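You operate a simulated robot arm through the tools that you are given. There is no shell and no other tool. Be economical: measure what you need, move in short steps, check, and stop when the job is done.

You run a simulated robot arm. Do the job below in one go: nothing can be reset, and whatever is moved stays where it is left.

JOB
Weigh the steel crate by a trial lift and lay the matching brass tag in its frame.
Fine: black MAINS switch on; brass pin in through the eye (30 mm or more); lift under 12 cm; crate down on its spot, chain slack, before the tag goes on (the display holds the weight while the pin is in and MAINS is on); leave the other two tags; pin stays in; MAINS off. Up to 45 kg: keep out from under it.

Only the result counts: the job must be done as asked and must still hold three seconds after the hand-in. Knocking over, shifting, dropping, spilling or breaking anything else fails it.

ROBOT AND FRAMES
A 6-joint arm with a two-finger parallel gripper on a trunk, on a base that drives. Base frame: it is fixed to the floor where the robot stands at the start and does not move with it; the origin is under the middle of the robot, x ahead of it, y to its left, z up. Readings come in m, degrees, newtons and seconds.
With the tool pointing down near the work surface it reaches from about 0.22 to 0.56 m from the robot's upright axis, wherever it stands. Its first joint turns from -166.0 to 166.0 degrees. Places, roughly: black hoist switch [0.6, 0.2, 1.3]; black load dial [0.5, 0.2, 1]; crate spot on the long pallet [1.6, -1.7, 0.2]; number two display [0.4, 0.2, 1.6]; steel crate [1.5, -1.75, 0.25]; tag frame on the steel crate [1.5, -1.6, 0.4]. Payload 3.91 kg.
The TCP is the grasp point between the finger pads, 0.03 m short of the fingertips. In the tool frame z runs along the fingers and y along their closing line. The gripper opens to 0.11 m. The fingers are 0.02 m wide and 0.01 m thick; the gripper's body (0.048 by 0.112 m) begins 0.055 m behind the TCP.
Orientation is that of the tool frame in the base frame, as [roll, pitch, yaw] about the fixed x, y, z axes, in that order (R = Rz(yaw) Ry(pitch) Rx(roll)). With the fingers straight down and closing along the base's y, the tool's x points along the base's -x, its y along +y and its z along -z.

CONTROLS
- The arm moves only by the tool drive_tool. Its argument "steps" is a list of rows, each an object (a shift or turn left out is 0, a gripper value left out holds the last) with "linear": the shift along the tool's x, y, z in units of 200 mm (1.0 is 200 mm), a list of three; "delta_rot": the turn, a rotation vector about the tool's x, y, z in units of 60 degrees (1.0 is 60 degrees), a list of three; "hand": the closure, from 0 (fully open) to 1 (shut). In form: [{"linear": [tx, ty, tz], "delta_rot": [wx, wy, wz], "hand": hand}, ...]. A call has 1 to 10 rows; each row is the pose to reach, as a shift and turn from the pose commanded when the call began, along the tool's axes at that moment. A call with a number of a shift or a turn outside -1 to 1 is refused whole. A row lasts 0.2 s, in which the tool goes at most 0.05 m and 8.6 degrees; a call with a longer step from one row to the next is refused whole, and so is a gripper value outside its range. Where a pose cannot be reached the arm comes as near as it can. A force on the tool above 70 N (or 10 N above the force at the start of the call, whichever is more), or a blocked arm, ends the call early, and 0.2 s more pass. The fingers move at their own pace (about 0.045 m/s each) and stop on an object; they squeeze with about 44 N. The grip force told is the motor's: it shows also when the fingers shut on nothing. Time passes only in rows, and 0.2 s behind the last, so rows that repeat a pose let the fingers close. The reply holds the time, the measured pose of the TCP, the force on the tool along the base axes, the opening and the grip force, in the units named above and with some noise, with the torque about the TCP (base axes, N m) and any sound that the robot's microphone picked up.
- Cameras (640 x 400 px; columns grow to the right, rows downward): "scene" is now at [0.0125, 0.179, 1.5683]; the picture's right is [0.33, -0.94, -0.00], its down [-0.54, -0.19, -0.82] and it looks along [0.77, 0.27, -0.57] (base axes); focal length 214 px, centre (320, 200). "wrist" rides on the gripper at [0.071, 0.022, -0.107] in the tool frame; the picture's right is [-0.29, 0.96, 0.00], its down [-0.76, -0.23, -0.61] and it looks along [-0.58, -0.18, 0.79] (tool axes); focal length 243 px, centre (320, 200). There is no depth. A picture from a camera that has moved, and an enlarged one, comes with that camera's place and axes in the base frame and with its lens. The place of the scene camera against the robot may be out by one fixed shift of up to 0.018 m in any direction.
- capture(camera): a new picture of that camera. The clock stands still meanwhile.
- lift_body(by): slides the trunk up (or, below 0, down) by that many m; the arm and the scene camera ride with it, the base frame stays. It gives what a move gives, with no picture.
- roll_base(legs): drives the robot by 1 to 6 legs, each [ahead, left, turn to the left] in m, m and degrees, along the robot's own axes; the way and the turn of a leg run together, so that a leg with both is an arc; at most 1.5 m and 180 degrees a leg. The arm and the cameras ride along, it lands a little off, and it stops where it bumps. It gives what a move gives.
- pan_tilt(pan, tilt): turns the head with the scene camera to pan (to the left, within 86 degrees either way) and tilt (down, from -29 to 69), counted from straight ahead of the robot. It gives what a move gives.
- enlarge(camera, box): a new picture of the part [left, top, right, bottom] of that camera's present view, enlarged. The clock stands still meanwhile.
- job_done(): hands the job in; it is judged then, once.

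Work in short steps. Places have to be worked out from the pictures, the camera data and where the tool is seen: move nearer, look again, correct. Check each grasp and each placing, and mend what went wrong. You have 120 turns and 82 pictures in all, those below and enlarged ones among them. Open the gripper and draw the arm clear of the work before you hand the job in, unless the task says otherwise; then end with one line.

The tools are called by a JSON object that holds its "api" and its "payload". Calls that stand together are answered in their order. drive_tool: Moves the arm, as the interface text tells. Its arguments: {"type":"object","properties":{"steps":{"type":"array","items":{"type":"object","properties":{"linear":{"type":"array","items":{"type":"number"}},"delta_rot":{"type":"array","items":{"type":"number"}},"hand":{"type":"number"}}}}},"required":["steps"]} The other tools are called the same way: lift_body (by) slides the trunk up or down; roll_base (legs) drives the base; pan_tilt (pan, tilt) turns the head that bears the scene camera; capture (camera) takes a picture; enlarge (camera, box) takes an enlarged picture of a part of a camera's view; job_done () hands the job in.

At the start:

```text
time: 0.0
tool_pos: [0.4331, 0.1555, 1.2702]
ee_rot: [-179.3, 68.4, -94.3]
ft_force: [-0.1, -18.9, -0.1]
wrist_torque: [-0.09, -0.04, 1.13]
opening: 0.1089
gripper_force: 0.0
trunk travel left (down, up): [-0.525, 0.065]
robot x, y, heading: [0.0007, -0.0016, 0.0]
head pan, tilt: [19.5, 35.0]
```

scene: 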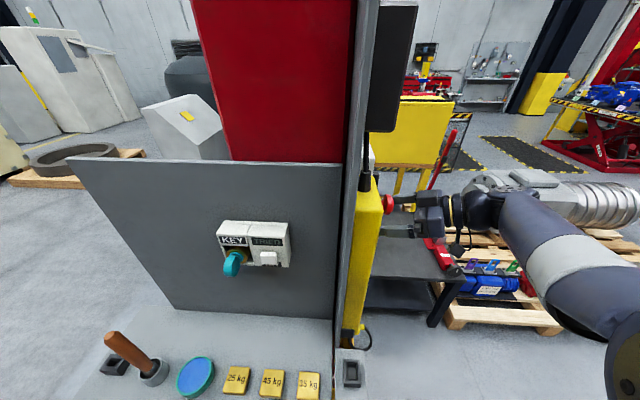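
wrist: 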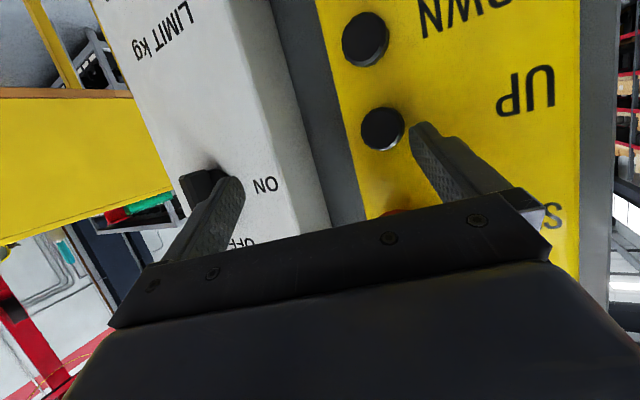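

The hand points at a hoist panel to the left, with UP, DOWN and stop buttons and an ON/OFF switch. I look around with the head before touching anything.

{"api": "pan_tilt", "payload": {"pan": 30, "tilt": 10}}

{"api": "capture", "payload": {"camera": "scene"}}

{"api": "pan_tilt", "payload": {"pan": -50, "tilt": 30}}

{"api": "capture", "payload": {"camera": "scene"}}

{"api": "pan_tilt", "payload": {"pan": 25, "tilt": 60}}

{"api": "capture", "payload": {"camera": "scene"}}

```text
time: 0.9
tool_pos: [0.4324, 0.1542, 1.2703]
ee_rot: [-179.2, 68.5, -94.3]
ft_force: [1.2, -13.8, 1.6]
wrist_torque: [0.06, 0.12, 0.85]
opening: 0.1088
gripper_force: 0.1
trunk travel left (down, up): [-0.525, 0.065]
robot x, y, heading: [0.0009, 0.0006, 0.2]
head pan, tilt: [30.0, 10.0]
```

```text
79 pictures are left
camera scene: at [0.01, 0.1963, 1.6084], right [0.5, -0.87, 0.0], down [-0.15, -0.09, -0.98], along [0.85, 0.49, -0.17], focal length 214 px, centre (320, 200)
```

scene: 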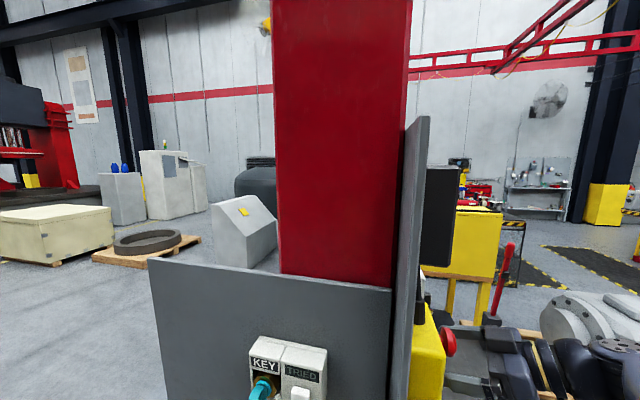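

```text
time: 2.4
tool_pos: [0.4323, 0.1534, 1.2701]
ee_rot: [-179.2, 68.4, -94.3]
ft_force: [2.7, -16.6, 0.1]
wrist_torque: [-0.07, 0.03, 0.96]
opening: 0.1084
gripper_force: 0.1
trunk travel left (down, up): [-0.525, 0.065]
robot x, y, heading: [-0.0015, -0.0029, -0.3]
head pan, tilt: [-50.0, 30.0]
```

```text
78 pictures are left
camera scene: at [-0.0122, 0.0806, 1.5759], right [-0.77, -0.64, 0.0], down [-0.32, 0.38, -0.87], along [0.56, -0.66, -0.5], focal length 214 px, centre (320, 200)
```

scene: 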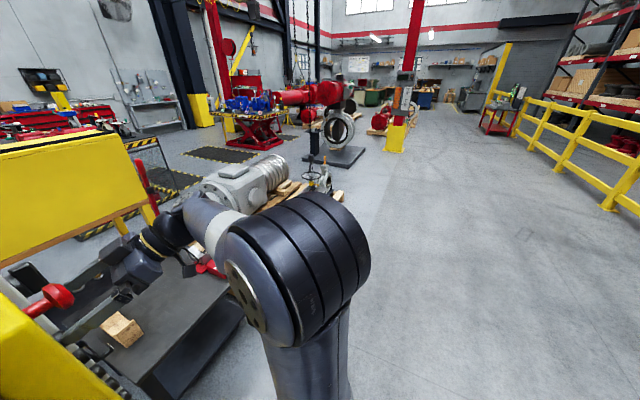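

```text
time: 3.9
tool_pos: [0.4331, 0.1543, 1.2695]
ee_rot: [-179.2, 68.4, -94.2]
ft_force: [2.2, -15.5, -0.6]
wrist_torque: [-0.07, -0.04, 0.92]
opening: 0.1085
gripper_force: 0.2
trunk travel left (down, up): [-0.525, 0.065]
robot x, y, heading: [0.0016, -0.0021, 0.0]
head pan, tilt: [25.0, 60.0]
```

```text
77 pictures are left
camera scene: at [-0.0098, 0.1781, 1.534], right [0.42, -0.91, 0.0], down [-0.79, -0.36, -0.5], along [0.45, 0.21, -0.87], focal length 214 px, centre (320, 200)
```

scene: 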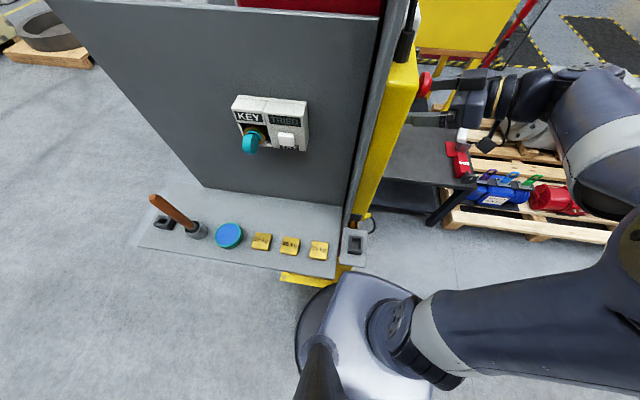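

The tool reads about 16 N along -y, so it may be touching the panel. I check the wrist view in detail before I pull straight back.

{"api": "enlarge", "payload": {"camera": "wrist", "box": [100, 0, 640, 300]}}

{"api": "drive_tool", "payload": {"steps": [{"linear": [0, 0, -0.15]}, {"linear": [0, 0, -0.35]}, {"linear": [0, 0, -0.55]}, {"linear": [0, 0, -0.75]}]}}

{"api": "capture", "payload": {"camera": "wrist"}}

```text
1.19 times, centred on (370, 150) of wrist
camera zoom: at [0.4003, 0.0309, 1.2439], right [-0.95, 0.19, 0.26], down [0.2, -0.3, 0.93], along [0.26, 0.93, 0.25], focal length 288 px, centre (261, 259)
```

zoom: 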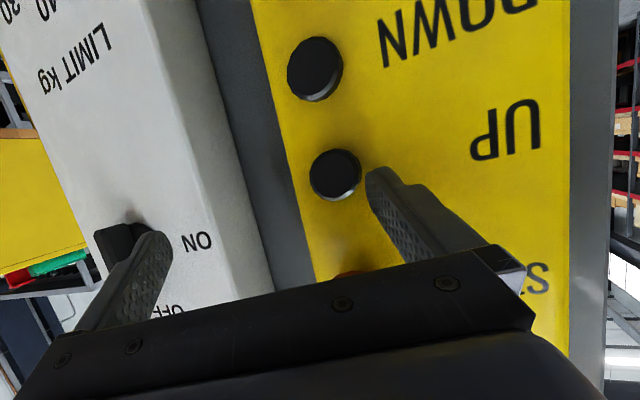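

```text
time: 4.9
tool_pos: [0.4196, 0.0178, 1.3259]
ee_rot: [-179.4, 68.2, -94.4]
ft_force: [0.4, 0.3, 0.0]
wrist_torque: [0.03, 0.01, -0.01]
opening: 0.1102
gripper_force: 0.1
trunk travel left (down, up): [-0.525, 0.065]
robot x, y, heading: [0.0028, -0.004, 0.1]
head pan, tilt: [25.0, 60.0]
```

```text
75 pictures are left
camera wrist: at [0.386, -0.1058, 1.3004], right [-0.95, 0.19, 0.27], down [0.2, -0.3, 0.93], along [0.26, 0.93, 0.25], focal length 243 px, centre (320, 200)
```

wrist: 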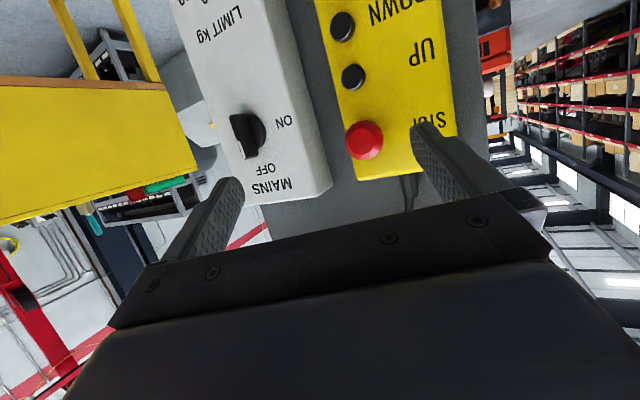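

The hand was resting against the panel and is now clear. I drive to the right and back so the scene camera can see the control panel upright.

{"api": "roll_base", "payload": {"legs": [[-0.1, -0.5, 0]]}}

{"api": "pan_tilt", "payload": {"pan": 50, "tilt": 15}}

{"api": "capture", "payload": {"camera": "scene"}}

```text
time: 7.9
tool_pos: [0.3214, -0.4796, 1.3258]
ee_rot: [-179.1, 68.3, -94.3]
ft_force: [-0.3, -0.2, -0.4]
wrist_torque: [0.02, 0.02, 0.0]
opening: 0.1099
gripper_force: 0.2
trunk travel left (down, up): [-0.525, 0.065]
robot x, y, heading: [-0.0985, -0.4997, 0.3]
head pan, tilt: [25.0, 60.0]
```

```text
time: 9.0
tool_pos: [0.3231, -0.4783, 1.3254]
ee_rot: [-179.3, 68.3, -94.2]
ft_force: [-0.1, 0.6, -0.3]
wrist_torque: [0.0, -0.02, -0.01]
opening: 0.1102
gripper_force: 0.1
trunk travel left (down, up): [-0.525, 0.065]
robot x, y, heading: [-0.1005, -0.4951, 0.2]
head pan, tilt: [50.0, 15.0]
```

```text
74 pictures are left
camera scene: at [-0.1077, -0.2739, 1.5999], right [0.77, -0.64, 0.0], down [-0.17, -0.2, -0.97], along [0.62, 0.74, -0.26], focal length 214 px, centre (320, 200)
```

scene: 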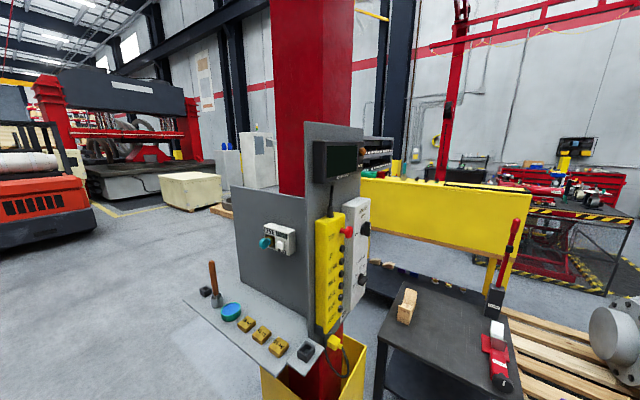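

Now the whole console is visible. I zoom in on the panel and on the shelf.

{"api": "enlarge", "payload": {"camera": "scene", "box": [290, 130, 400, 340]}}

{"api": "enlarge", "payload": {"camera": "scene", "box": [180, 210, 340, 380]}}

{"api": "pan_tilt", "payload": {"pan": -20, "tilt": 20}}

{"api": "capture", "payload": {"camera": "scene"}}

```text
1.90 times, centred on (345, 235) of scene
camera zoom: at [-0.1077, -0.2739, 1.5999], right [0.77, -0.64, 0.0], down [-0.17, -0.2, -0.97], along [0.62, 0.74, -0.26], focal length 408 px, centre (272, 133)
```

zoom: 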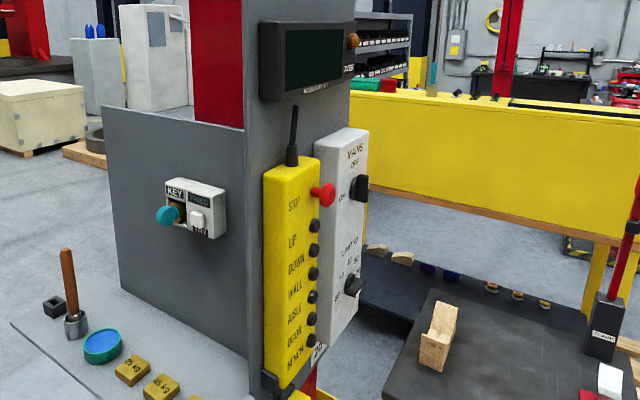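

```text
2.35 times, centred on (260, 295) of scene
camera zoom: at [-0.1077, -0.2739, 1.5999], right [0.77, -0.64, 0.0], down [-0.17, -0.2, -0.97], along [0.62, 0.74, -0.26], focal length 505 px, centre (461, -24)
```

zoom: 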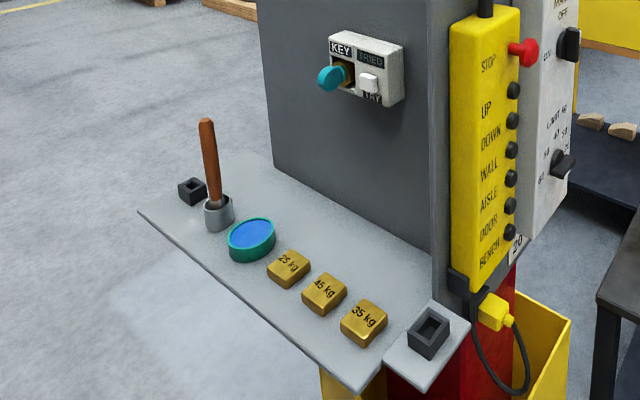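

```text
time: 10.4
tool_pos: [0.3231, -0.4795, 1.3266]
ee_rot: [-179.3, 68.3, -94.2]
ft_force: [0.0, -0.3, 0.2]
wrist_torque: [0.0, 0.02, -0.02]
opening: 0.1099
gripper_force: 0.0
trunk travel left (down, up): [-0.525, 0.065]
robot x, y, heading: [-0.0943, -0.4997, -0.1]
head pan, tilt: [-20.0, 20.0]
```

```text
71 pictures are left
camera scene: at [-0.0801, -0.3772, 1.5918], right [-0.34, -0.94, 0.0], down [-0.32, 0.12, -0.94], along [0.88, -0.32, -0.34], focal length 214 px, centre (320, 200)
```

scene: 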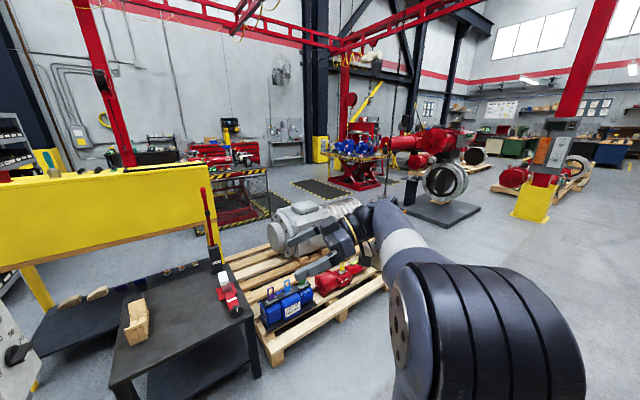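

The crate area is hidden behind the arm, so I turn the robot in place to the left and look past it.

{"api": "roll_base", "payload": {"legs": [[0, 0, 40]]}}

{"api": "pan_tilt", "payload": {"pan": -80, "tilt": 20}}

{"api": "capture", "payload": {"camera": "scene"}}

```text
time: 12.7
tool_pos: [0.2081, -0.2107, 1.326]
ee_rot: [-179.1, 68.3, -53.7]
ft_force: [-0.1, 0.0, 0.4]
wrist_torque: [0.02, -0.04, -0.02]
opening: 0.1103
gripper_force: 0.1
trunk travel left (down, up): [-0.525, 0.065]
robot x, y, heading: [-0.0981, -0.4996, 40.6]
head pan, tilt: [-20.0, 20.0]
```

```text
time: 14.0
tool_pos: [0.2089, -0.2111, 1.3264]
ee_rot: [-179.2, 68.3, -53.7]
ft_force: [-0.6, -0.5, -0.3]
wrist_torque: [0.01, 0.0, 0.02]
opening: 0.1101
gripper_force: 0.1
trunk travel left (down, up): [-0.525, 0.065]
robot x, y, heading: [-0.0973, -0.499, 40.6]
head pan, tilt: [-80.0, 20.0]
```

```text
70 pictures are left
camera scene: at [-0.1805, -0.4805, 1.5918], right [-0.63, -0.77, 0.0], down [-0.26, 0.22, -0.94], along [0.73, -0.59, -0.34], focal length 214 px, centre (320, 200)
```

scene: 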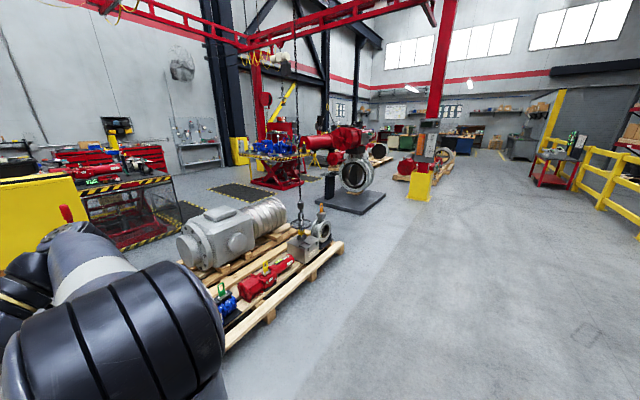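

{"api": "enlarge", "payload": {"camera": "scene", "box": [250, 170, 370, 270]}}

```text
4.00 times, centred on (310, 220) of scene
camera zoom: at [-0.1805, -0.4805, 1.5918], right [-0.63, -0.77, 0.0], down [-0.26, 0.22, -0.94], along [0.73, -0.59, -0.34], focal length 858 px, centre (360, 120)
```

zoom: 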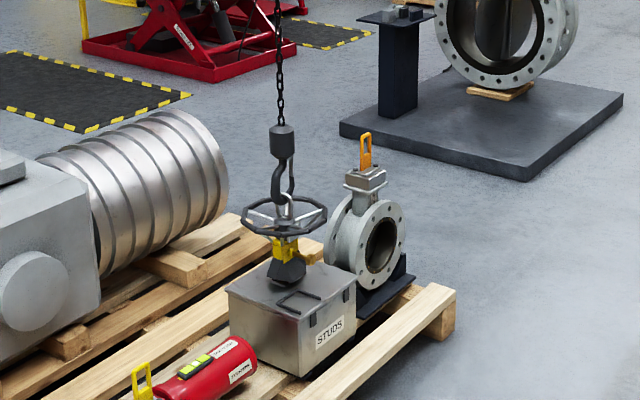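

The steel crate ("STUDS") stands at the far end of the pallet with the hook over it. I drive nearer on the aisle side to look at the eye, pin and frame.

{"api": "roll_base", "payload": {"legs": [[0, 0, -40], [0, -0.9, 0], [0.65, -0.5, 0]]}}

{"api": "pan_tilt", "payload": {"pan": 35, "tilt": 45}}

{"api": "capture", "payload": {"camera": "scene"}}

```text
time: 24.6
tool_pos: [0.9634, -1.893, 1.3257]
ee_rot: [-179.2, 68.2, -95.1]
ft_force: [0.0, 1.1, 0.3]
wrist_torque: [-0.02, 0.02, 0.0]
opening: 0.1099
gripper_force: 0.1
trunk travel left (down, up): [-0.525, 0.065]
robot x, y, heading: [0.542, -1.9044, -0.7]
head pan, tilt: [-80.0, 20.0]
```

```text
time: 26.5
tool_pos: [0.9639, -1.8932, 1.3258]
ee_rot: [-179.1, 68.2, -95.1]
ft_force: [0.4, 0.5, -0.5]
wrist_torque: [0.02, -0.03, 0.0]
opening: 0.1099
gripper_force: 0.1
trunk travel left (down, up): [-0.525, 0.065]
robot x, y, heading: [0.5413, -1.9055, -0.6]
head pan, tilt: [35.0, 45.0]
```

```text
68 pictures are left
camera scene: at [0.5431, -1.707, 1.5532], right [0.56, -0.83, 0.0], down [-0.59, -0.4, -0.71], along [0.59, 0.4, -0.71], focal length 214 px, centre (320, 200)
```

scene: 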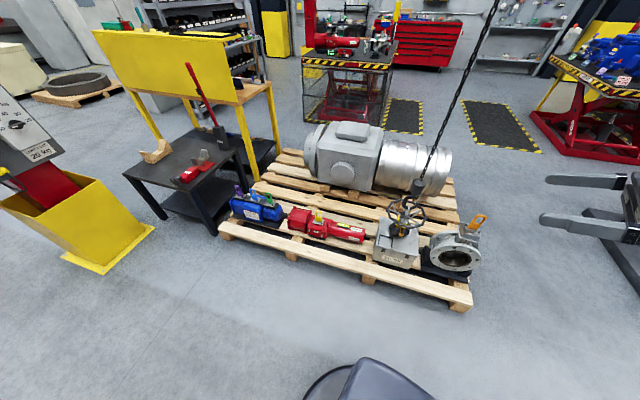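

{"api": "enlarge", "payload": {"camera": "scene", "box": [360, 180, 450, 280]}}

{"api": "enlarge", "payload": {"camera": "scene", "box": [220, 170, 380, 270]}}

{"api": "enlarge", "payload": {"camera": "scene", "box": [0, 60, 240, 210]}}

```text
4.00 times, centred on (405, 230) of scene
camera zoom: at [0.5431, -1.707, 1.5532], right [0.56, -0.83, 0.0], down [-0.59, -0.4, -0.71], along [0.59, 0.4, -0.71], focal length 858 px, centre (-20, 80)
```

zoom: 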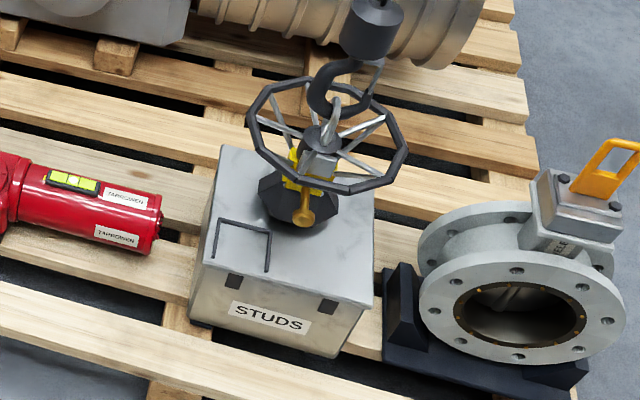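

```text
4.00 times, centred on (300, 220) of scene
camera zoom: at [0.5431, -1.707, 1.5532], right [0.56, -0.83, 0.0], down [-0.59, -0.4, -0.71], along [0.59, 0.4, -0.71], focal length 858 px, centre (400, 120)
```

zoom: 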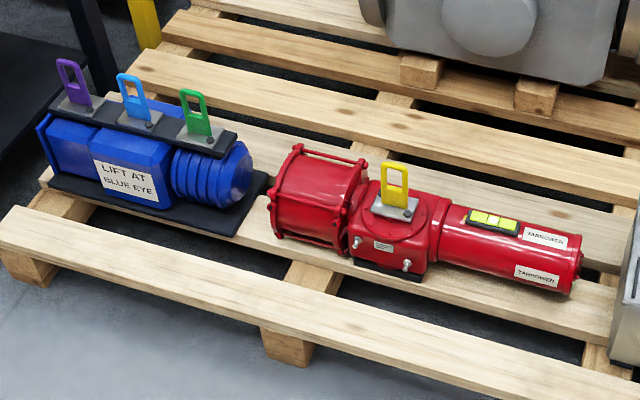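

```text
2.67 times, centred on (120, 135) of scene
camera zoom: at [0.5431, -1.707, 1.5532], right [0.56, -0.83, 0.0], down [-0.59, -0.4, -0.71], along [0.59, 0.4, -0.71], focal length 572 px, centre (853, 373)
```

zoom: 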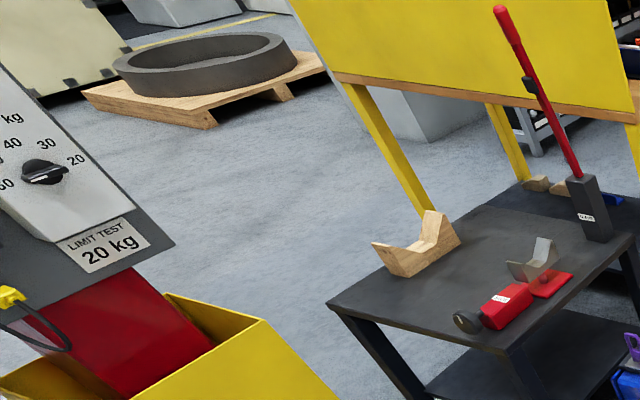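

The crate sits at about (1.56, -1.66), turned with the pallet by about 16°. The clevis, brass pin and hook are already over it, so I move closer for detail.

{"api": "roll_base", "payload": {"legs": [[0.28, 0.02, 16]]}}

{"api": "pan_tilt", "payload": {"pan": 0, "tilt": 50}}

{"api": "capture", "payload": {"camera": "scene"}}

```text
time: 28.5
tool_pos: [1.221, -1.7233, 1.3254]
ee_rot: [-179.2, 68.2, -79.0]
ft_force: [0.1, 0.0, 0.3]
wrist_torque: [0.01, -0.01, -0.01]
opening: 0.1099
gripper_force: 0.1
trunk travel left (down, up): [-0.525, 0.065]
robot x, y, heading: [0.8204, -1.8507, 15.4]
head pan, tilt: [35.0, 45.0]
```

```text
time: 29.5
tool_pos: [1.2213, -1.7235, 1.3262]
ee_rot: [-179.2, 68.3, -79.0]
ft_force: [0.3, 0.3, 0.5]
wrist_torque: [0.02, -0.01, 0.01]
opening: 0.1099
gripper_force: 0.1
trunk travel left (down, up): [-0.525, 0.065]
robot x, y, heading: [0.8185, -1.8531, 15.0]
head pan, tilt: [0.0, 50.0]
```

```text
64 pictures are left
camera scene: at [0.7862, -1.6992, 1.5462], right [0.26, -0.96, 0.0], down [-0.74, -0.2, -0.64], along [0.62, 0.17, -0.77], focal length 214 px, centre (320, 200)
```

scene: 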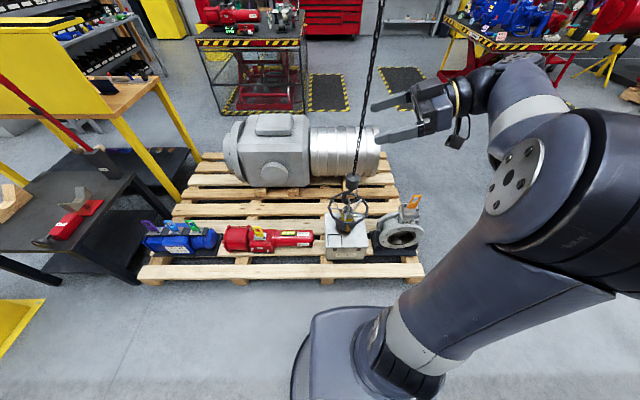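

{"api": "enlarge", "payload": {"camera": "scene", "box": [316, 170, 380, 265]}}

```text
4.21 times, centred on (348, 218) of scene
camera zoom: at [0.7862, -1.6992, 1.5462], right [0.26, -0.96, 0.0], down [-0.74, -0.2, -0.64], along [0.62, 0.17, -0.77], focal length 903 px, centre (202, 126)
```

zoom: 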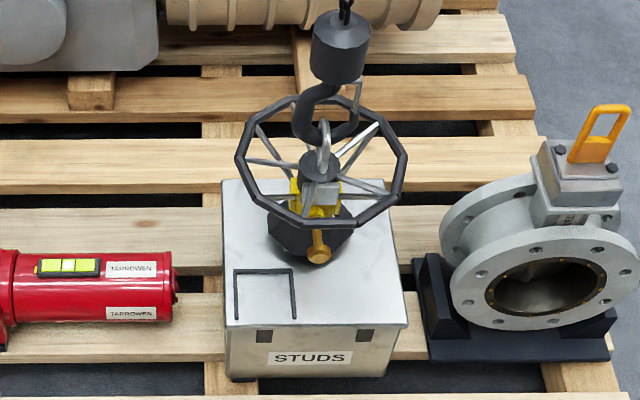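

The brass pin's knob faces the robot, at about (1.5, -1.67, 0.46). I turn the tool from left to straight ahead while still high.

{"api": "drive_tool", "payload": {"steps": [{"delta_rot": [0.083, 0, 0.033]}, {"delta_rot": [0.2, 0, 0.08]}, {"delta_rot": [0.32, 0, 0.127]}, {"delta_rot": [0.44, 0, 0.175]}, {"delta_rot": [0.56, 0, 0.222]}, {"delta_rot": [0.667, 0, 0.265]}]}}

{"api": "drive_tool", "payload": {"steps": [{"delta_rot": [0.083, 0, 0.033]}, {"delta_rot": [0.2, 0, 0.08]}, {"delta_rot": [0.32, 0, 0.127]}, {"delta_rot": [0.44, 0, 0.175]}, {"delta_rot": [0.56, 0, 0.222]}, {"delta_rot": [0.667, 0, 0.265]}]}}

{"api": "lift_body", "payload": {"by": -0.35}}

{"api": "capture", "payload": {"camera": "wrist"}}

{"api": "capture", "payload": {"camera": "scene"}}

```text
time: 30.9
tool_pos: [1.2213, -1.7229, 1.3263]
ee_rot: [-179.4, 68.6, -122.3]
ft_force: [0.1, -0.5, -0.6]
wrist_torque: [0.01, -0.05, 0.02]
opening: 0.1099
gripper_force: 0.0
trunk travel left (down, up): [-0.525, 0.065]
robot x, y, heading: [0.8226, -1.8512, 15.4]
head pan, tilt: [0.0, 50.0]
```

```text
time: 32.3
tool_pos: [1.2205, -1.722, 1.3268]
ee_rot: [179.9, 68.8, -165.9]
ft_force: [0.4, 0.2, -0.5]
wrist_torque: [0.01, 0.01, 0.02]
opening: 0.1096
gripper_force: 0.1
trunk travel left (down, up): [-0.525, 0.065]
robot x, y, heading: [0.8207, -1.8505, 15.2]
head pan, tilt: [0.0, 50.0]
```

```text
time: 34.8
tool_pos: [1.177, -1.7397, 0.8694]
ee_rot: [-174.9, 44.0, -161.5]
ft_force: [-1.0, 0.0, 0.3]
wrist_torque: [-0.02, 0.02, 0.0]
opening: 0.1099
gripper_force: 0.0
trunk travel left (down, up): [-0.262, 0.328]
robot x, y, heading: [0.8171, -1.8521, 15.3]
head pan, tilt: [0.0, 50.0]
stopped: the arm was blocked; the commanded pose is now the measured one
```

```text
62 pictures are left
camera wrist: at [1.0482, -1.7507, 0.8963], right [-0.05, 0.99, 0.14], down [0.16, -0.13, 0.98], along [0.99, 0.07, -0.15], focal length 243 px, centre (320, 200)
```

wrist: 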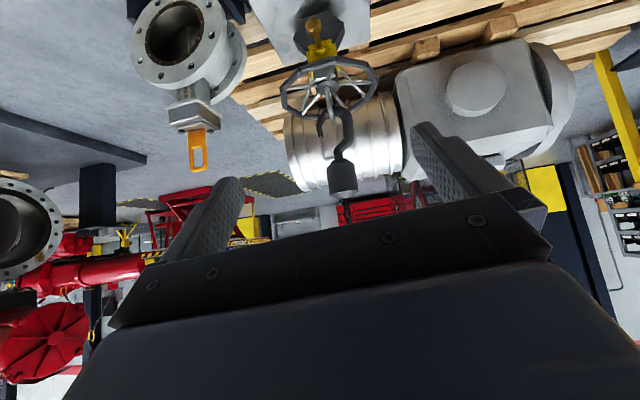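

```text
61 pictures are left
camera scene: at [0.7863, -1.6993, 1.2862], right [0.26, -0.96, 0.0], down [-0.74, -0.2, -0.64], along [0.62, 0.17, -0.77], focal length 214 px, centre (320, 200)
```

scene: 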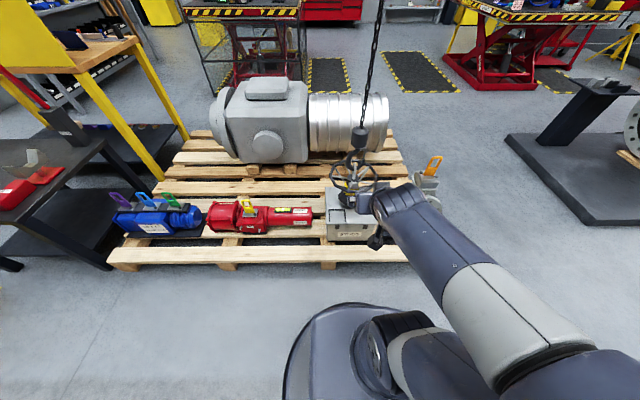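

The trunk stopped at -0.26 m because the arm was blocked, and the tool is now at z 0.87. I zoom into the wrist view on the pin and eye.

{"api": "enlarge", "payload": {"camera": "wrist", "box": [250, 0, 410, 130]}}

{"api": "drive_tool", "payload": {"steps": [{"linear": [0.1, 0, -0.1]}, {"linear": [0.25, 0, -0.25]}]}}

```text
3.08 times, centred on (330, 65) of wrist
camera zoom: at [1.0482, -1.7507, 0.8963], right [-0.05, 0.99, 0.14], down [0.16, -0.13, 0.98], along [0.99, 0.07, -0.15], focal length 746 px, centre (289, 615)
```

zoom: 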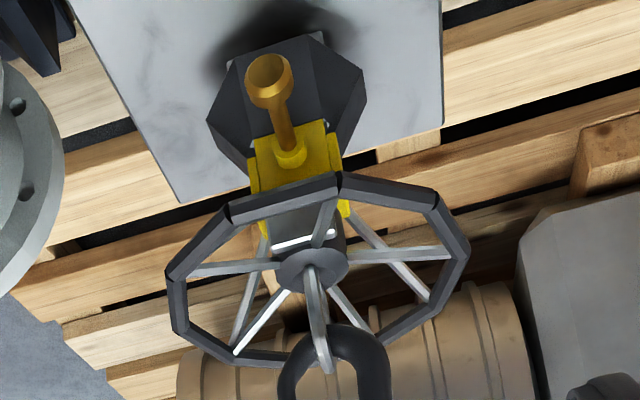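

```text
time: 35.4
tool_pos: [1.124, -1.7587, 0.8044]
ee_rot: [-172.6, 30.5, -161.0]
ft_force: [0.8, 0.8, 0.2]
wrist_torque: [-0.02, 0.0, 0.01]
opening: 0.1099
gripper_force: 0.1
trunk travel left (down, up): [-0.262, 0.328]
robot x, y, heading: [0.8222, -1.8485, 15.3]
head pan, tilt: [0.0, 50.0]
stopped in row 2: the arm was blocked; the commanded pose is now the measured one
```

The arm is folded too near the robot's axis, so its joints block. I extend it forward and up while pitching the tool back toward horizontal.

{"api": "drive_tool", "payload": {"steps": [{"linear": [-0.17, -0.01, 0.015]}, {"linear": [-0.36, -0.02, 0.03], "delta_rot": [0, -0.12, 0]}, {"linear": [-0.54, -0.03, 0.045], "delta_rot": [0, -0.25, 0]}, {"linear": [-0.7, -0.045, 0.06], "delta_rot": [0, -0.38, 0]}, {"linear": [-0.85, -0.06, 0.075], "delta_rot": [0, -0.5, 0]}, {"linear": [-0.95, -0.06, 0.075], "delta_rot": [0, -0.62, 0]}]}}

{"api": "capture", "payload": {"camera": "scene"}}

```text
time: 36.8
tool_pos: [1.2831, -1.7275, 0.8864]
ee_rot: [-167.0, 64.5, -155.5]
ft_force: [0.0, 1.7, 0.7]
wrist_torque: [-0.09, 0.05, -0.01]
opening: 0.1101
gripper_force: 0.1
out of reach, approached as far as the arm can: row 5, 6
trunk travel left (down, up): [-0.262, 0.328]
robot x, y, heading: [0.8213, -1.8506, 15.3]
head pan, tilt: [0.0, 50.0]
```

```text
59 pictures are left
camera scene: at [0.786, -1.6992, 1.2829], right [0.26, -0.96, 0.0], down [-0.74, -0.2, -0.64], along [0.62, 0.17, -0.77], focal length 214 px, centre (320, 200)
```

scene: 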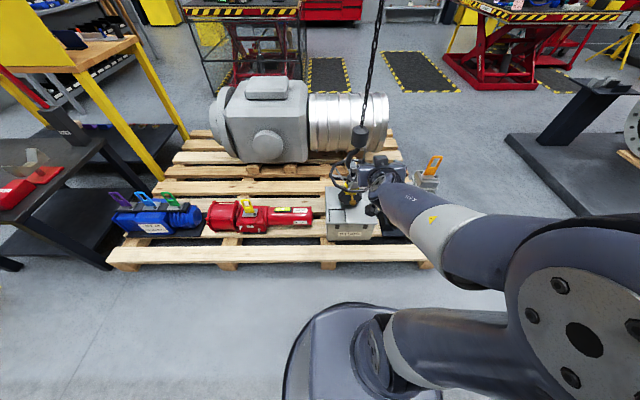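

Only the orientation limit was hit and nothing was touched. The tool is clear of the wheel and crate, so I lower the trunk further and watch for blocking.

{"api": "lift_body", "payload": {"by": -0.12}}

{"api": "capture", "payload": {"camera": "scene"}}

```text
time: 38.2
tool_pos: [1.2835, -1.7257, 0.7682]
ee_rot: [-163.7, 64.3, -151.3]
ft_force: [0.6, -0.2, 0.0]
wrist_torque: [0.01, 0.01, 0.04]
opening: 0.1101
gripper_force: 0.1
trunk travel left (down, up): [-0.142, 0.448]
robot x, y, heading: [0.8203, -1.8469, 15.2]
head pan, tilt: [0.0, 50.0]
```

```text
58 pictures are left
camera scene: at [0.7862, -1.6992, 1.1629], right [0.26, -0.96, 0.0], down [-0.74, -0.2, -0.64], along [0.62, 0.17, -0.77], focal length 214 px, centre (320, 200)
```

scene: 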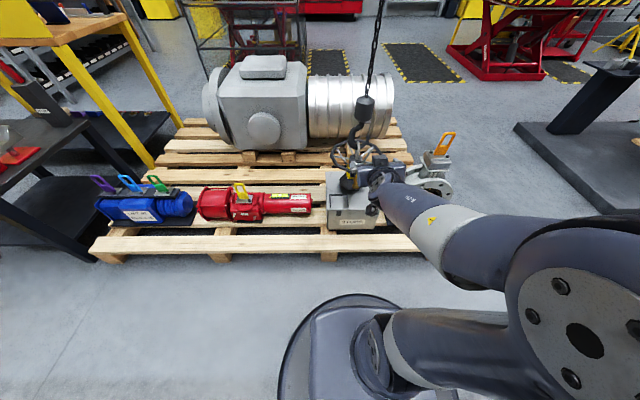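

That worked: the tool now points about 25° down along heading 11°. I lower the trunk and arm to pin height in front of the crate.

{"api": "lift_body", "payload": {"by": -0.135}}

{"api": "drive_tool", "payload": {"steps": [{"linear": [0.15, 0.02, 0.07]}, {"linear": [0.32, 0.045, 0.15]}, {"linear": [0.5, 0.07, 0.23]}, {"linear": [0.676, 0.092, 0.312]}]}}

{"api": "capture", "payload": {"camera": "wrist"}}

{"api": "capture", "payload": {"camera": "scene"}}

```text
time: 39.9
tool_pos: [1.2835, -1.7255, 0.6335]
ee_rot: [-163.6, 64.4, -151.4]
ft_force: [0.9, 0.3, -0.1]
wrist_torque: [0.01, -0.02, 0.01]
opening: 0.1101
gripper_force: 0.1
trunk travel left (down, up): [-0.007, 0.583]
robot x, y, heading: [0.8188, -1.8518, 15.2]
head pan, tilt: [0.0, 50.0]
```

```text
time: 40.9
tool_pos: [1.2798, -1.711, 0.4875]
ee_rot: [-163.3, 64.4, -151.5]
ft_force: [0.0, 0.5, -0.2]
wrist_torque: [-0.03, 0.0, -0.01]
opening: 0.1099
gripper_force: 0.1
out of reach, approached as far as the arm can: row 3, 4
trunk travel left (down, up): [-0.007, 0.583]
robot x, y, heading: [0.8214, -1.8547, 15.3]
head pan, tilt: [0.0, 50.0]
```

```text
57 pictures are left
camera wrist: at [1.1504, -1.7221, 0.4662], right [-0.11, 0.98, 0.14], down [-0.2, -0.16, 0.97], along [0.97, 0.08, 0.22], focal length 243 px, centre (320, 200)
```

wrist: 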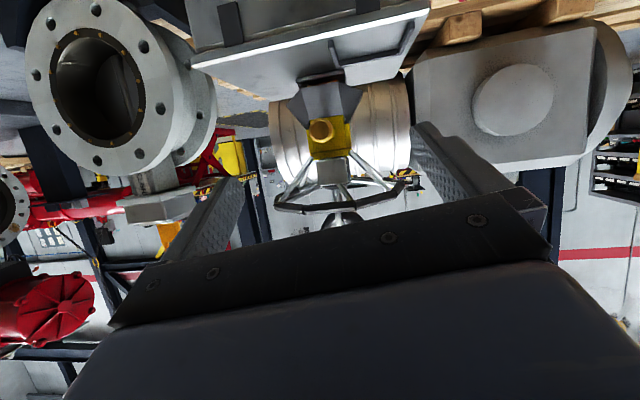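

```text
56 pictures are left
camera scene: at [0.7861, -1.6993, 1.028], right [0.26, -0.96, 0.0], down [-0.74, -0.2, -0.64], along [0.62, 0.17, -0.77], focal length 214 px, centre (320, 200)
```

scene: 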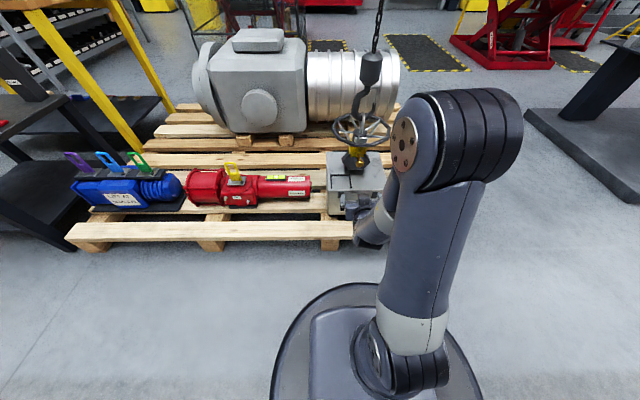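

Clear view of the pin head-on, and no contact. I enlarge it.

{"api": "enlarge", "payload": {"camera": "wrist", "box": [240, 40, 440, 230]}}

{"api": "enlarge", "payload": {"camera": "scene", "box": [310, 90, 410, 250]}}

```text
2.11 times, centred on (340, 135) of wrist
camera zoom: at [1.1504, -1.7221, 0.4662], right [-0.11, 0.98, 0.14], down [-0.2, -0.16, 0.97], along [0.97, 0.08, 0.22], focal length 511 px, centre (278, 337)
```

zoom: 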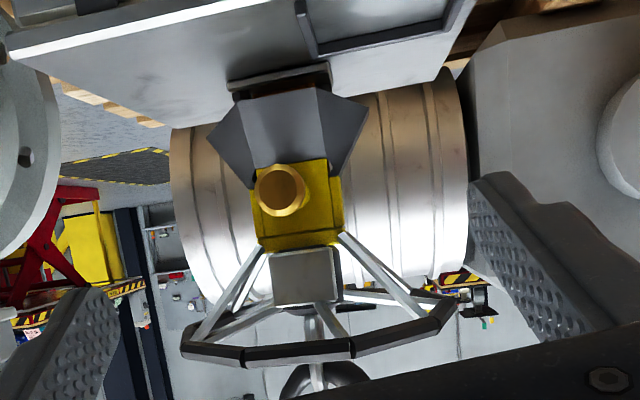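

```text
2.50 times, centred on (360, 170) of scene
camera zoom: at [0.7861, -1.6993, 1.028], right [0.26, -0.96, 0.0], down [-0.74, -0.2, -0.64], along [0.62, 0.17, -0.77], focal length 536 px, centre (220, 275)
```

zoom: 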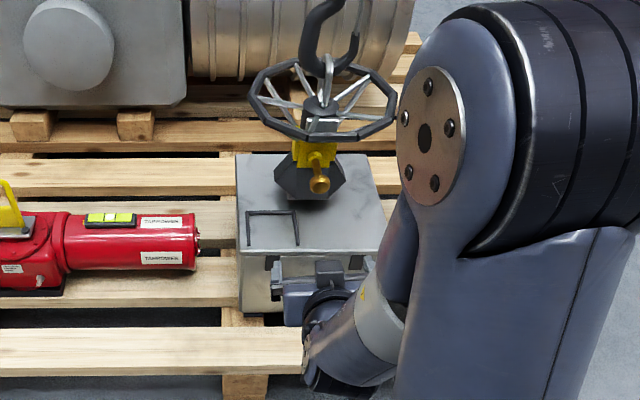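

The knob is at about (1.517, -1.674, 0.441), its axis along heading ~16° into the yellow yoke, with about 6 cm of shaft exposed. I shut the fingers and drive in closer.

{"api": "drive_tool", "payload": {"steps": [{"hand": 1}, {"hand": 1}, {"hand": 1}, {"hand": 1}, {"hand": 1}, {"hand": 1}]}}

{"api": "roll_base", "payload": {"legs": [[0.16, -0.02, 0]]}}

{"api": "capture", "payload": {"camera": "wrist"}}

```text
time: 42.3
tool_pos: [1.279, -1.7122, 0.4876]
ee_rot: [-163.4, 64.2, -151.5]
ft_force: [-0.5, 0.8, -0.3]
wrist_torque: [0.0, 0.04, -0.01]
opening: 0.0
gripper_force: 14.3
trunk travel left (down, up): [-0.007, 0.583]
robot x, y, heading: [0.8204, -1.8526, 15.4]
head pan, tilt: [0.0, 50.0]
```

```text
time: 43.7
tool_pos: [1.4396, -1.6891, 0.4867]
ee_rot: [-163.4, 64.3, -151.6]
ft_force: [-0.7, -0.1, 0.9]
wrist_torque: [0.02, 0.04, 0.0]
opening: 0.0
gripper_force: 37.1
trunk travel left (down, up): [-0.007, 0.583]
robot x, y, heading: [0.9818, -1.8325, 15.3]
head pan, tilt: [0.0, 50.0]
```

```text
53 pictures are left
camera wrist: at [1.3114, -1.6999, 0.4664], right [-0.11, 0.98, 0.14], down [-0.2, -0.16, 0.97], along [0.97, 0.08, 0.22], focal length 243 px, centre (320, 200)
```

wrist: 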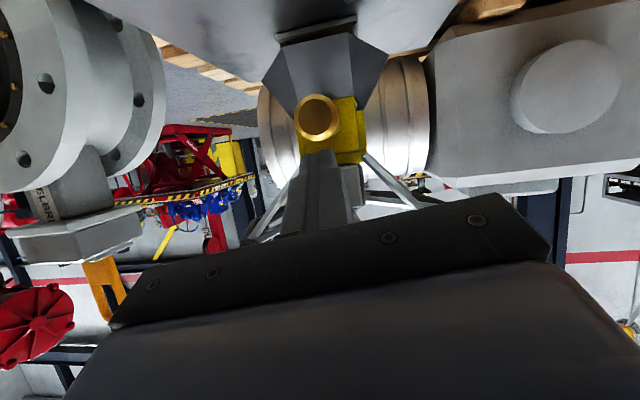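

The fingertip is at about (1.467, -1.684, 0.474) and the knob face at (1.525, -1.672, 0.443). I drop the tip to knob height first.

{"api": "drive_tool", "payload": {"steps": [{"linear": [0.05, -0.003, 0.08]}, {"linear": [0.1, -0.005, 0.154]}]}}

{"api": "capture", "payload": {"camera": "wrist"}}

```text
time: 44.3
tool_pos: [1.4574, -1.6807, 0.4587]
ee_rot: [-163.1, 64.2, -151.6]
ft_force: [-0.3, -0.3, 0.6]
wrist_torque: [0.02, -0.01, -0.02]
opening: 0.0
gripper_force: 37.6
out of reach, approached as far as the arm can: row 2
trunk travel left (down, up): [-0.007, 0.583]
robot x, y, heading: [0.9812, -1.8256, 15.4]
head pan, tilt: [0.0, 50.0]
```

```text
52 pictures are left
camera wrist: at [1.3293, -1.6909, 0.437], right [-0.1, 0.98, 0.14], down [-0.2, -0.16, 0.97], along [0.97, 0.07, 0.22], focal length 243 px, centre (320, 200)
```

wrist: 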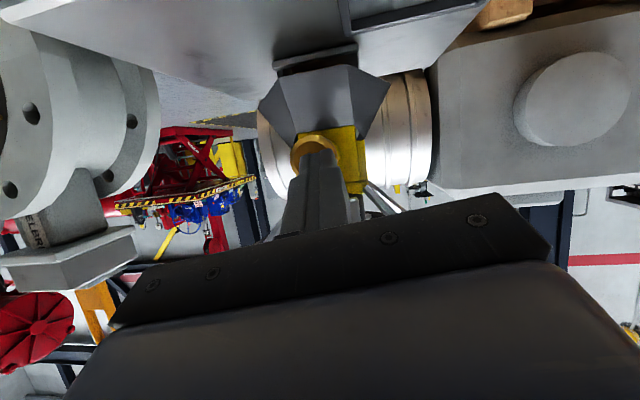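

The tip is lined up with the knob centre. I push forward along the pin axis in small rows.

{"api": "drive_tool", "payload": {"steps": [{"linear": [-0.042, 0.0036, 0.09]}, {"linear": [-0.085, 0.0072, 0.181]}, {"linear": [-0.106, 0.009, 0.226]}, {"linear": [-0.127, 0.0108, 0.271]}, {"linear": [-0.148, 0.0126, 0.317]}, {"linear": [-0.169, 0.0144, 0.362]}]}}

{"api": "capture", "payload": {"camera": "wrist"}}

```text
time: 45.2
tool_pos: [1.5005, -1.6689, 0.4546]
ee_rot: [-163.4, 63.3, -152.0]
ft_force: [-18.0, -4.2, 5.5]
wrist_torque: [0.06, -0.11, 0.04]
opening: 0.0002
gripper_force: 38.2
trunk travel left (down, up): [-0.007, 0.583]
robot x, y, heading: [0.9796, -1.8283, 15.3]
head pan, tilt: [0.0, 50.0]
stopped in row 4: the force on the tool passed its limit at 90 N (the readings are from after the stop); the commanded pose is now the measured one
```

```text
51 pictures are left
camera wrist: at [1.3712, -1.6792, 0.4351], right [-0.1, 0.99, 0.14], down [-0.19, -0.15, 0.97], along [0.98, 0.07, 0.2], focal length 243 px, centre (320, 200)
```

wrist: 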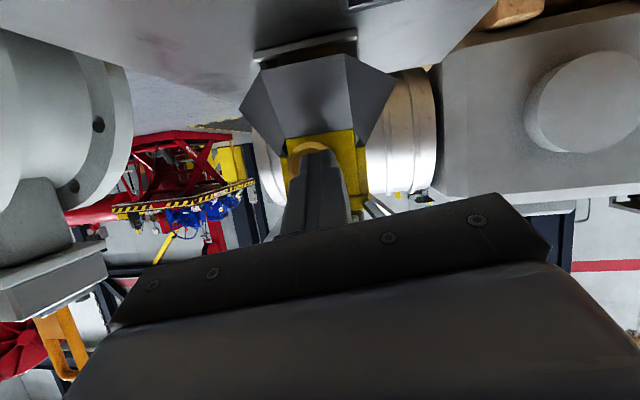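

The push hit 90 N with the tip at x 1.527, close to where the knob was, so it may be friction or a misaligned eye. I back off 3 cm and look with both cameras.

{"api": "drive_tool", "payload": {"steps": [{"linear": [0.03, 0, -0.1]}, {"linear": [0.07, 0, -0.18]}]}}

{"api": "enlarge", "payload": {"camera": "wrist", "box": [220, 30, 420, 220]}}

{"api": "enlarge", "payload": {"camera": "scene", "box": [260, 60, 420, 240]}}

```text
time: 45.8
tool_pos: [1.4637, -1.6766, 0.4586]
ee_rot: [-163.4, 63.5, -152.0]
ft_force: [0.8, 0.0, 0.2]
wrist_torque: [0.01, 0.01, 0.01]
opening: 0.0
gripper_force: 37.9
trunk travel left (down, up): [-0.007, 0.583]
robot x, y, heading: [0.9833, -1.8279, 15.5]
head pan, tilt: [0.0, 50.0]
```

```text
2.11 times, centred on (320, 125) of wrist
camera zoom: at [1.3347, -1.6865, 0.4388], right [-0.1, 0.99, 0.14], down [-0.19, -0.15, 0.97], along [0.98, 0.07, 0.2], focal length 511 px, centre (320, 358)
```

zoom: 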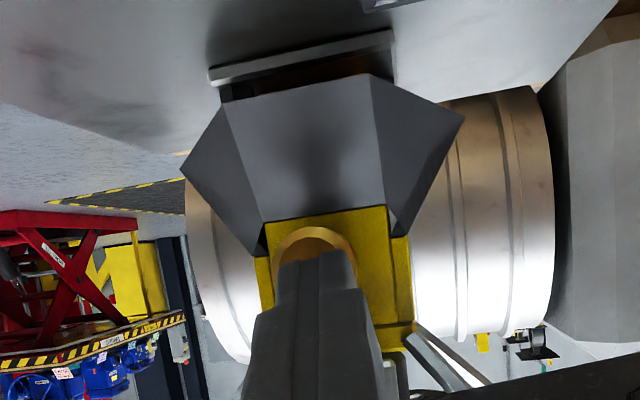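

```text
2.22 times, centred on (340, 150) of scene
camera zoom: at [0.9462, -1.6768, 1.0279], right [0.26, -0.96, 0.0], down [-0.74, -0.2, -0.64], along [0.62, 0.17, -0.77], focal length 477 px, centre (276, 311)
```

zoom: 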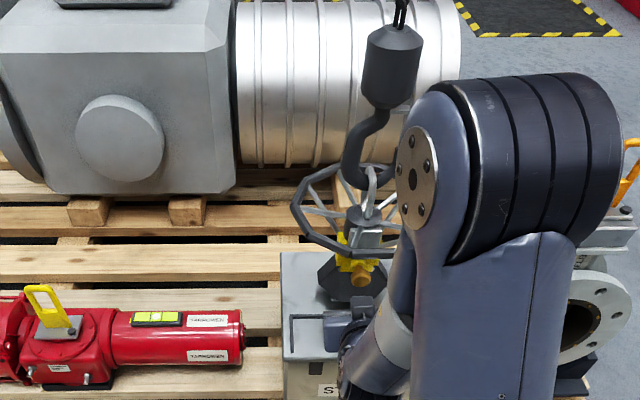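

Comparing scene rays, the knob seems to have moved about 4 cm toward the yoke. I back the robot off for the same head-on view as before, to confirm.

{"api": "roll_base", "payload": {"legs": [[-0.18, 0, 0]]}}

{"api": "enlarge", "payload": {"camera": "scene", "box": [320, 90, 390, 190]}}

{"api": "enlarge", "payload": {"camera": "wrist", "box": [260, 60, 380, 180]}}

```text
time: 47.3
tool_pos: [1.2891, -1.7235, 0.4574]
ee_rot: [-163.4, 63.4, -152.0]
ft_force: [-0.4, 0.1, -0.3]
wrist_torque: [-0.02, 0.03, 0.0]
opening: 0.0
gripper_force: 37.2
trunk travel left (down, up): [-0.007, 0.583]
robot x, y, heading: [0.8039, -1.8769, 15.3]
head pan, tilt: [0.0, 50.0]
```

```text
4.00 times, centred on (355, 140) of scene
camera zoom: at [0.7723, -1.724, 1.0279], right [0.26, -0.97, 0.0], down [-0.74, -0.2, -0.64], along [0.62, 0.17, -0.77], focal length 858 px, centre (180, 440)
```

zoom: 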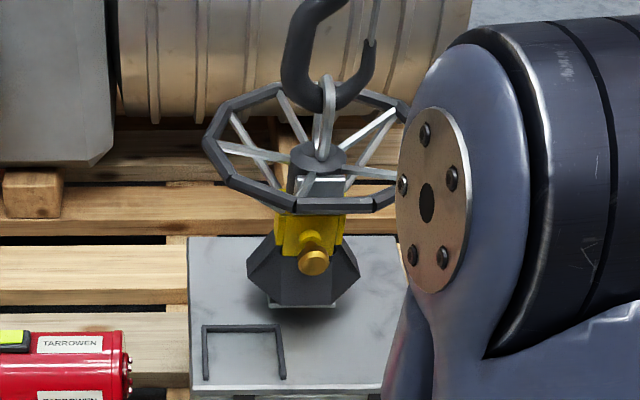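

```text
3.33 times, centred on (320, 120) of wrist
camera zoom: at [1.1607, -1.7341, 0.4387], right [-0.1, 0.99, 0.14], down [-0.19, -0.15, 0.97], along [0.98, 0.07, 0.2], focal length 809 px, centre (320, 467)
```

zoom: 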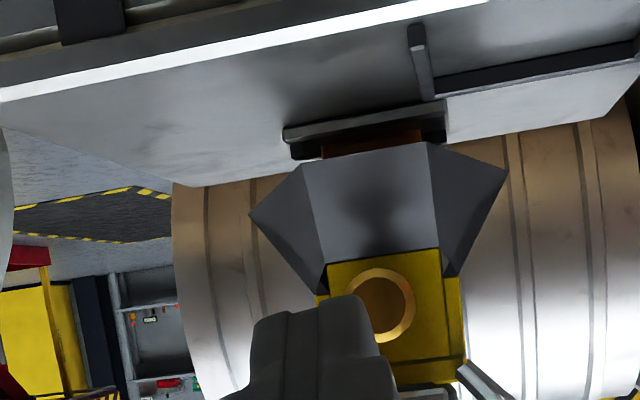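

The pin has gone in by some 2–3 cm and the crate has not moved. I go back and push again more slowly to see whether it is at its stop.

{"api": "roll_base", "payload": {"legs": [[0.18, 0.0, 0]]}}

{"api": "capture", "payload": {"camera": "wrist"}}

```text
time: 48.8
tool_pos: [1.4636, -1.6766, 0.4598]
ee_rot: [-163.4, 63.4, -152.0]
ft_force: [-0.1, 0.0, -0.2]
wrist_torque: [0.02, -0.03, 0.01]
opening: 0.0001
gripper_force: 38.1
trunk travel left (down, up): [-0.007, 0.583]
robot x, y, heading: [0.9801, -1.8287, 15.3]
head pan, tilt: [0.0, 50.0]
```

```text
46 pictures are left
camera wrist: at [1.3348, -1.6869, 0.4387], right [-0.1, 0.99, 0.14], down [-0.19, -0.15, 0.97], along [0.98, 0.07, 0.2], focal length 243 px, centre (320, 200)
```

wrist: 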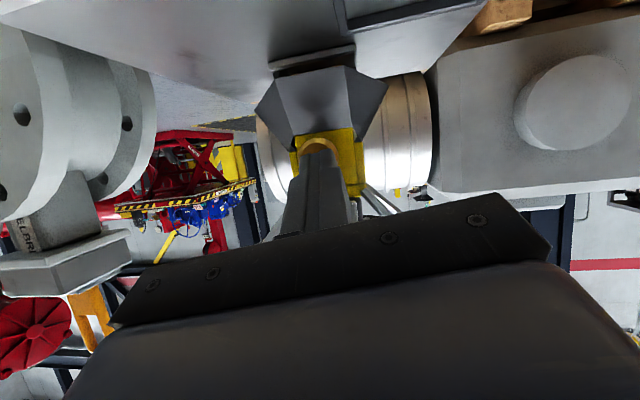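

{"api": "drive_tool", "payload": {"steps": [{"linear": [-0.0423, 0.0036, 0.0905]}, {"linear": [-0.0635, 0.0054, 0.136]}, {"linear": [-0.0761, 0.0065, 0.163]}, {"linear": [-0.0825, 0.007, 0.1765]}, {"linear": [-0.0888, 0.0076, 0.19]}, {"linear": [-0.0952, 0.0081, 0.2036]}, {"linear": [-0.1015, 0.0086, 0.217]}, {"linear": [-0.108, 0.0092, 0.231]}, {"linear": [-0.1142, 0.0097, 0.2444]}, {"linear": [-0.1206, 0.0103, 0.258]}]}}

```text
time: 50.2
tool_pos: [1.5008, -1.666, 0.4545]
ee_rot: [-163.8, 62.7, -152.4]
ft_force: [-17.0, -4.0, 4.9]
wrist_torque: [0.07, -0.11, 0.02]
opening: 0.0002
gripper_force: 38.2
trunk travel left (down, up): [-0.007, 0.583]
robot x, y, heading: [0.978, -1.825, 15.2]
head pan, tilt: [0.0, 50.0]
stopped in row 6: the force on the tool passed its limit at 75 N (the readings are from after the stop); the commanded pose is now the measured one
```

It stopped at exactly the same place at 75 N, so the pin is at its stop. I back away, raise the trunk, and drive to face the console.

{"api": "drive_tool", "payload": {"steps": [{"linear": [0.03, 0, -0.1]}, {"linear": [0.07, 0, -0.18]}]}}

{"api": "roll_base", "payload": {"legs": [[-0.27, 0, 0]]}}

{"api": "lift_body", "payload": {"by": 0.5}}

{"api": "roll_base", "payload": {"legs": [[0, 0, 75], [0, 0.26, 0], [1.1, 0, 0]]}}

{"api": "pan_tilt", "payload": {"pan": 0, "tilt": 20}}

{"api": "capture", "payload": {"camera": "scene"}}

```text
time: 50.8
tool_pos: [1.4649, -1.6747, 0.4587]
ee_rot: [-163.8, 62.9, -152.3]
ft_force: [0.3, 0.1, -0.1]
wrist_torque: [-0.01, 0.05, 0.02]
opening: 0.0
gripper_force: 37.1
trunk travel left (down, up): [-0.007, 0.583]
robot x, y, heading: [0.9795, -1.8278, 15.3]
head pan, tilt: [0.0, 50.0]
```

```text
time: 52.7
tool_pos: [1.2081, -1.7474, 0.458]
ee_rot: [-163.7, 62.9, -152.6]
ft_force: [0.9, -0.3, 0.0]
wrist_torque: [0.03, 0.02, 0.01]
opening: 0.0001
gripper_force: 37.7
trunk travel left (down, up): [-0.007, 0.583]
robot x, y, heading: [0.7217, -1.8996, 14.8]
head pan, tilt: [0.0, 50.0]
```

```text
refused: 0.5 is not a number from -0.4 to 0.4
```

```text
time: 63.1
tool_pos: [0.4318, -0.2878, 0.4593]
ee_rot: [-163.7, 62.9, -77.5]
ft_force: [-0.8, -0.5, 0.4]
wrist_torque: [0.03, 0.03, -0.04]
opening: 0.0004
gripper_force: 37.3
trunk travel left (down, up): [-0.007, 0.583]
robot x, y, heading: [0.4524, -0.7926, 89.9]
head pan, tilt: [0.0, 50.0]
```

```text
time: 64.1
tool_pos: [0.4328, -0.2878, 0.4585]
ee_rot: [-163.7, 62.8, -77.6]
ft_force: [0.5, 0.0, 0.5]
wrist_torque: [-0.01, 0.0, 0.0]
opening: 0.0003
gripper_force: 37.1
trunk travel left (down, up): [-0.007, 0.583]
robot x, y, heading: [0.4524, -0.7939, 89.8]
head pan, tilt: [0.0, 20.0]
```

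```text
45 pictures are left
camera scene: at [0.2892, -0.7624, 1.0734], right [1.0, 0.0, 0.0], down [0.0, -0.34, -0.94], along [0.0, 0.94, -0.34], focal length 214 px, centre (320, 200)
```

scene: 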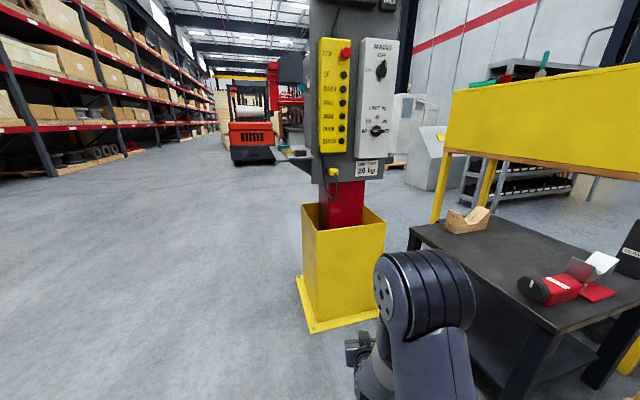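

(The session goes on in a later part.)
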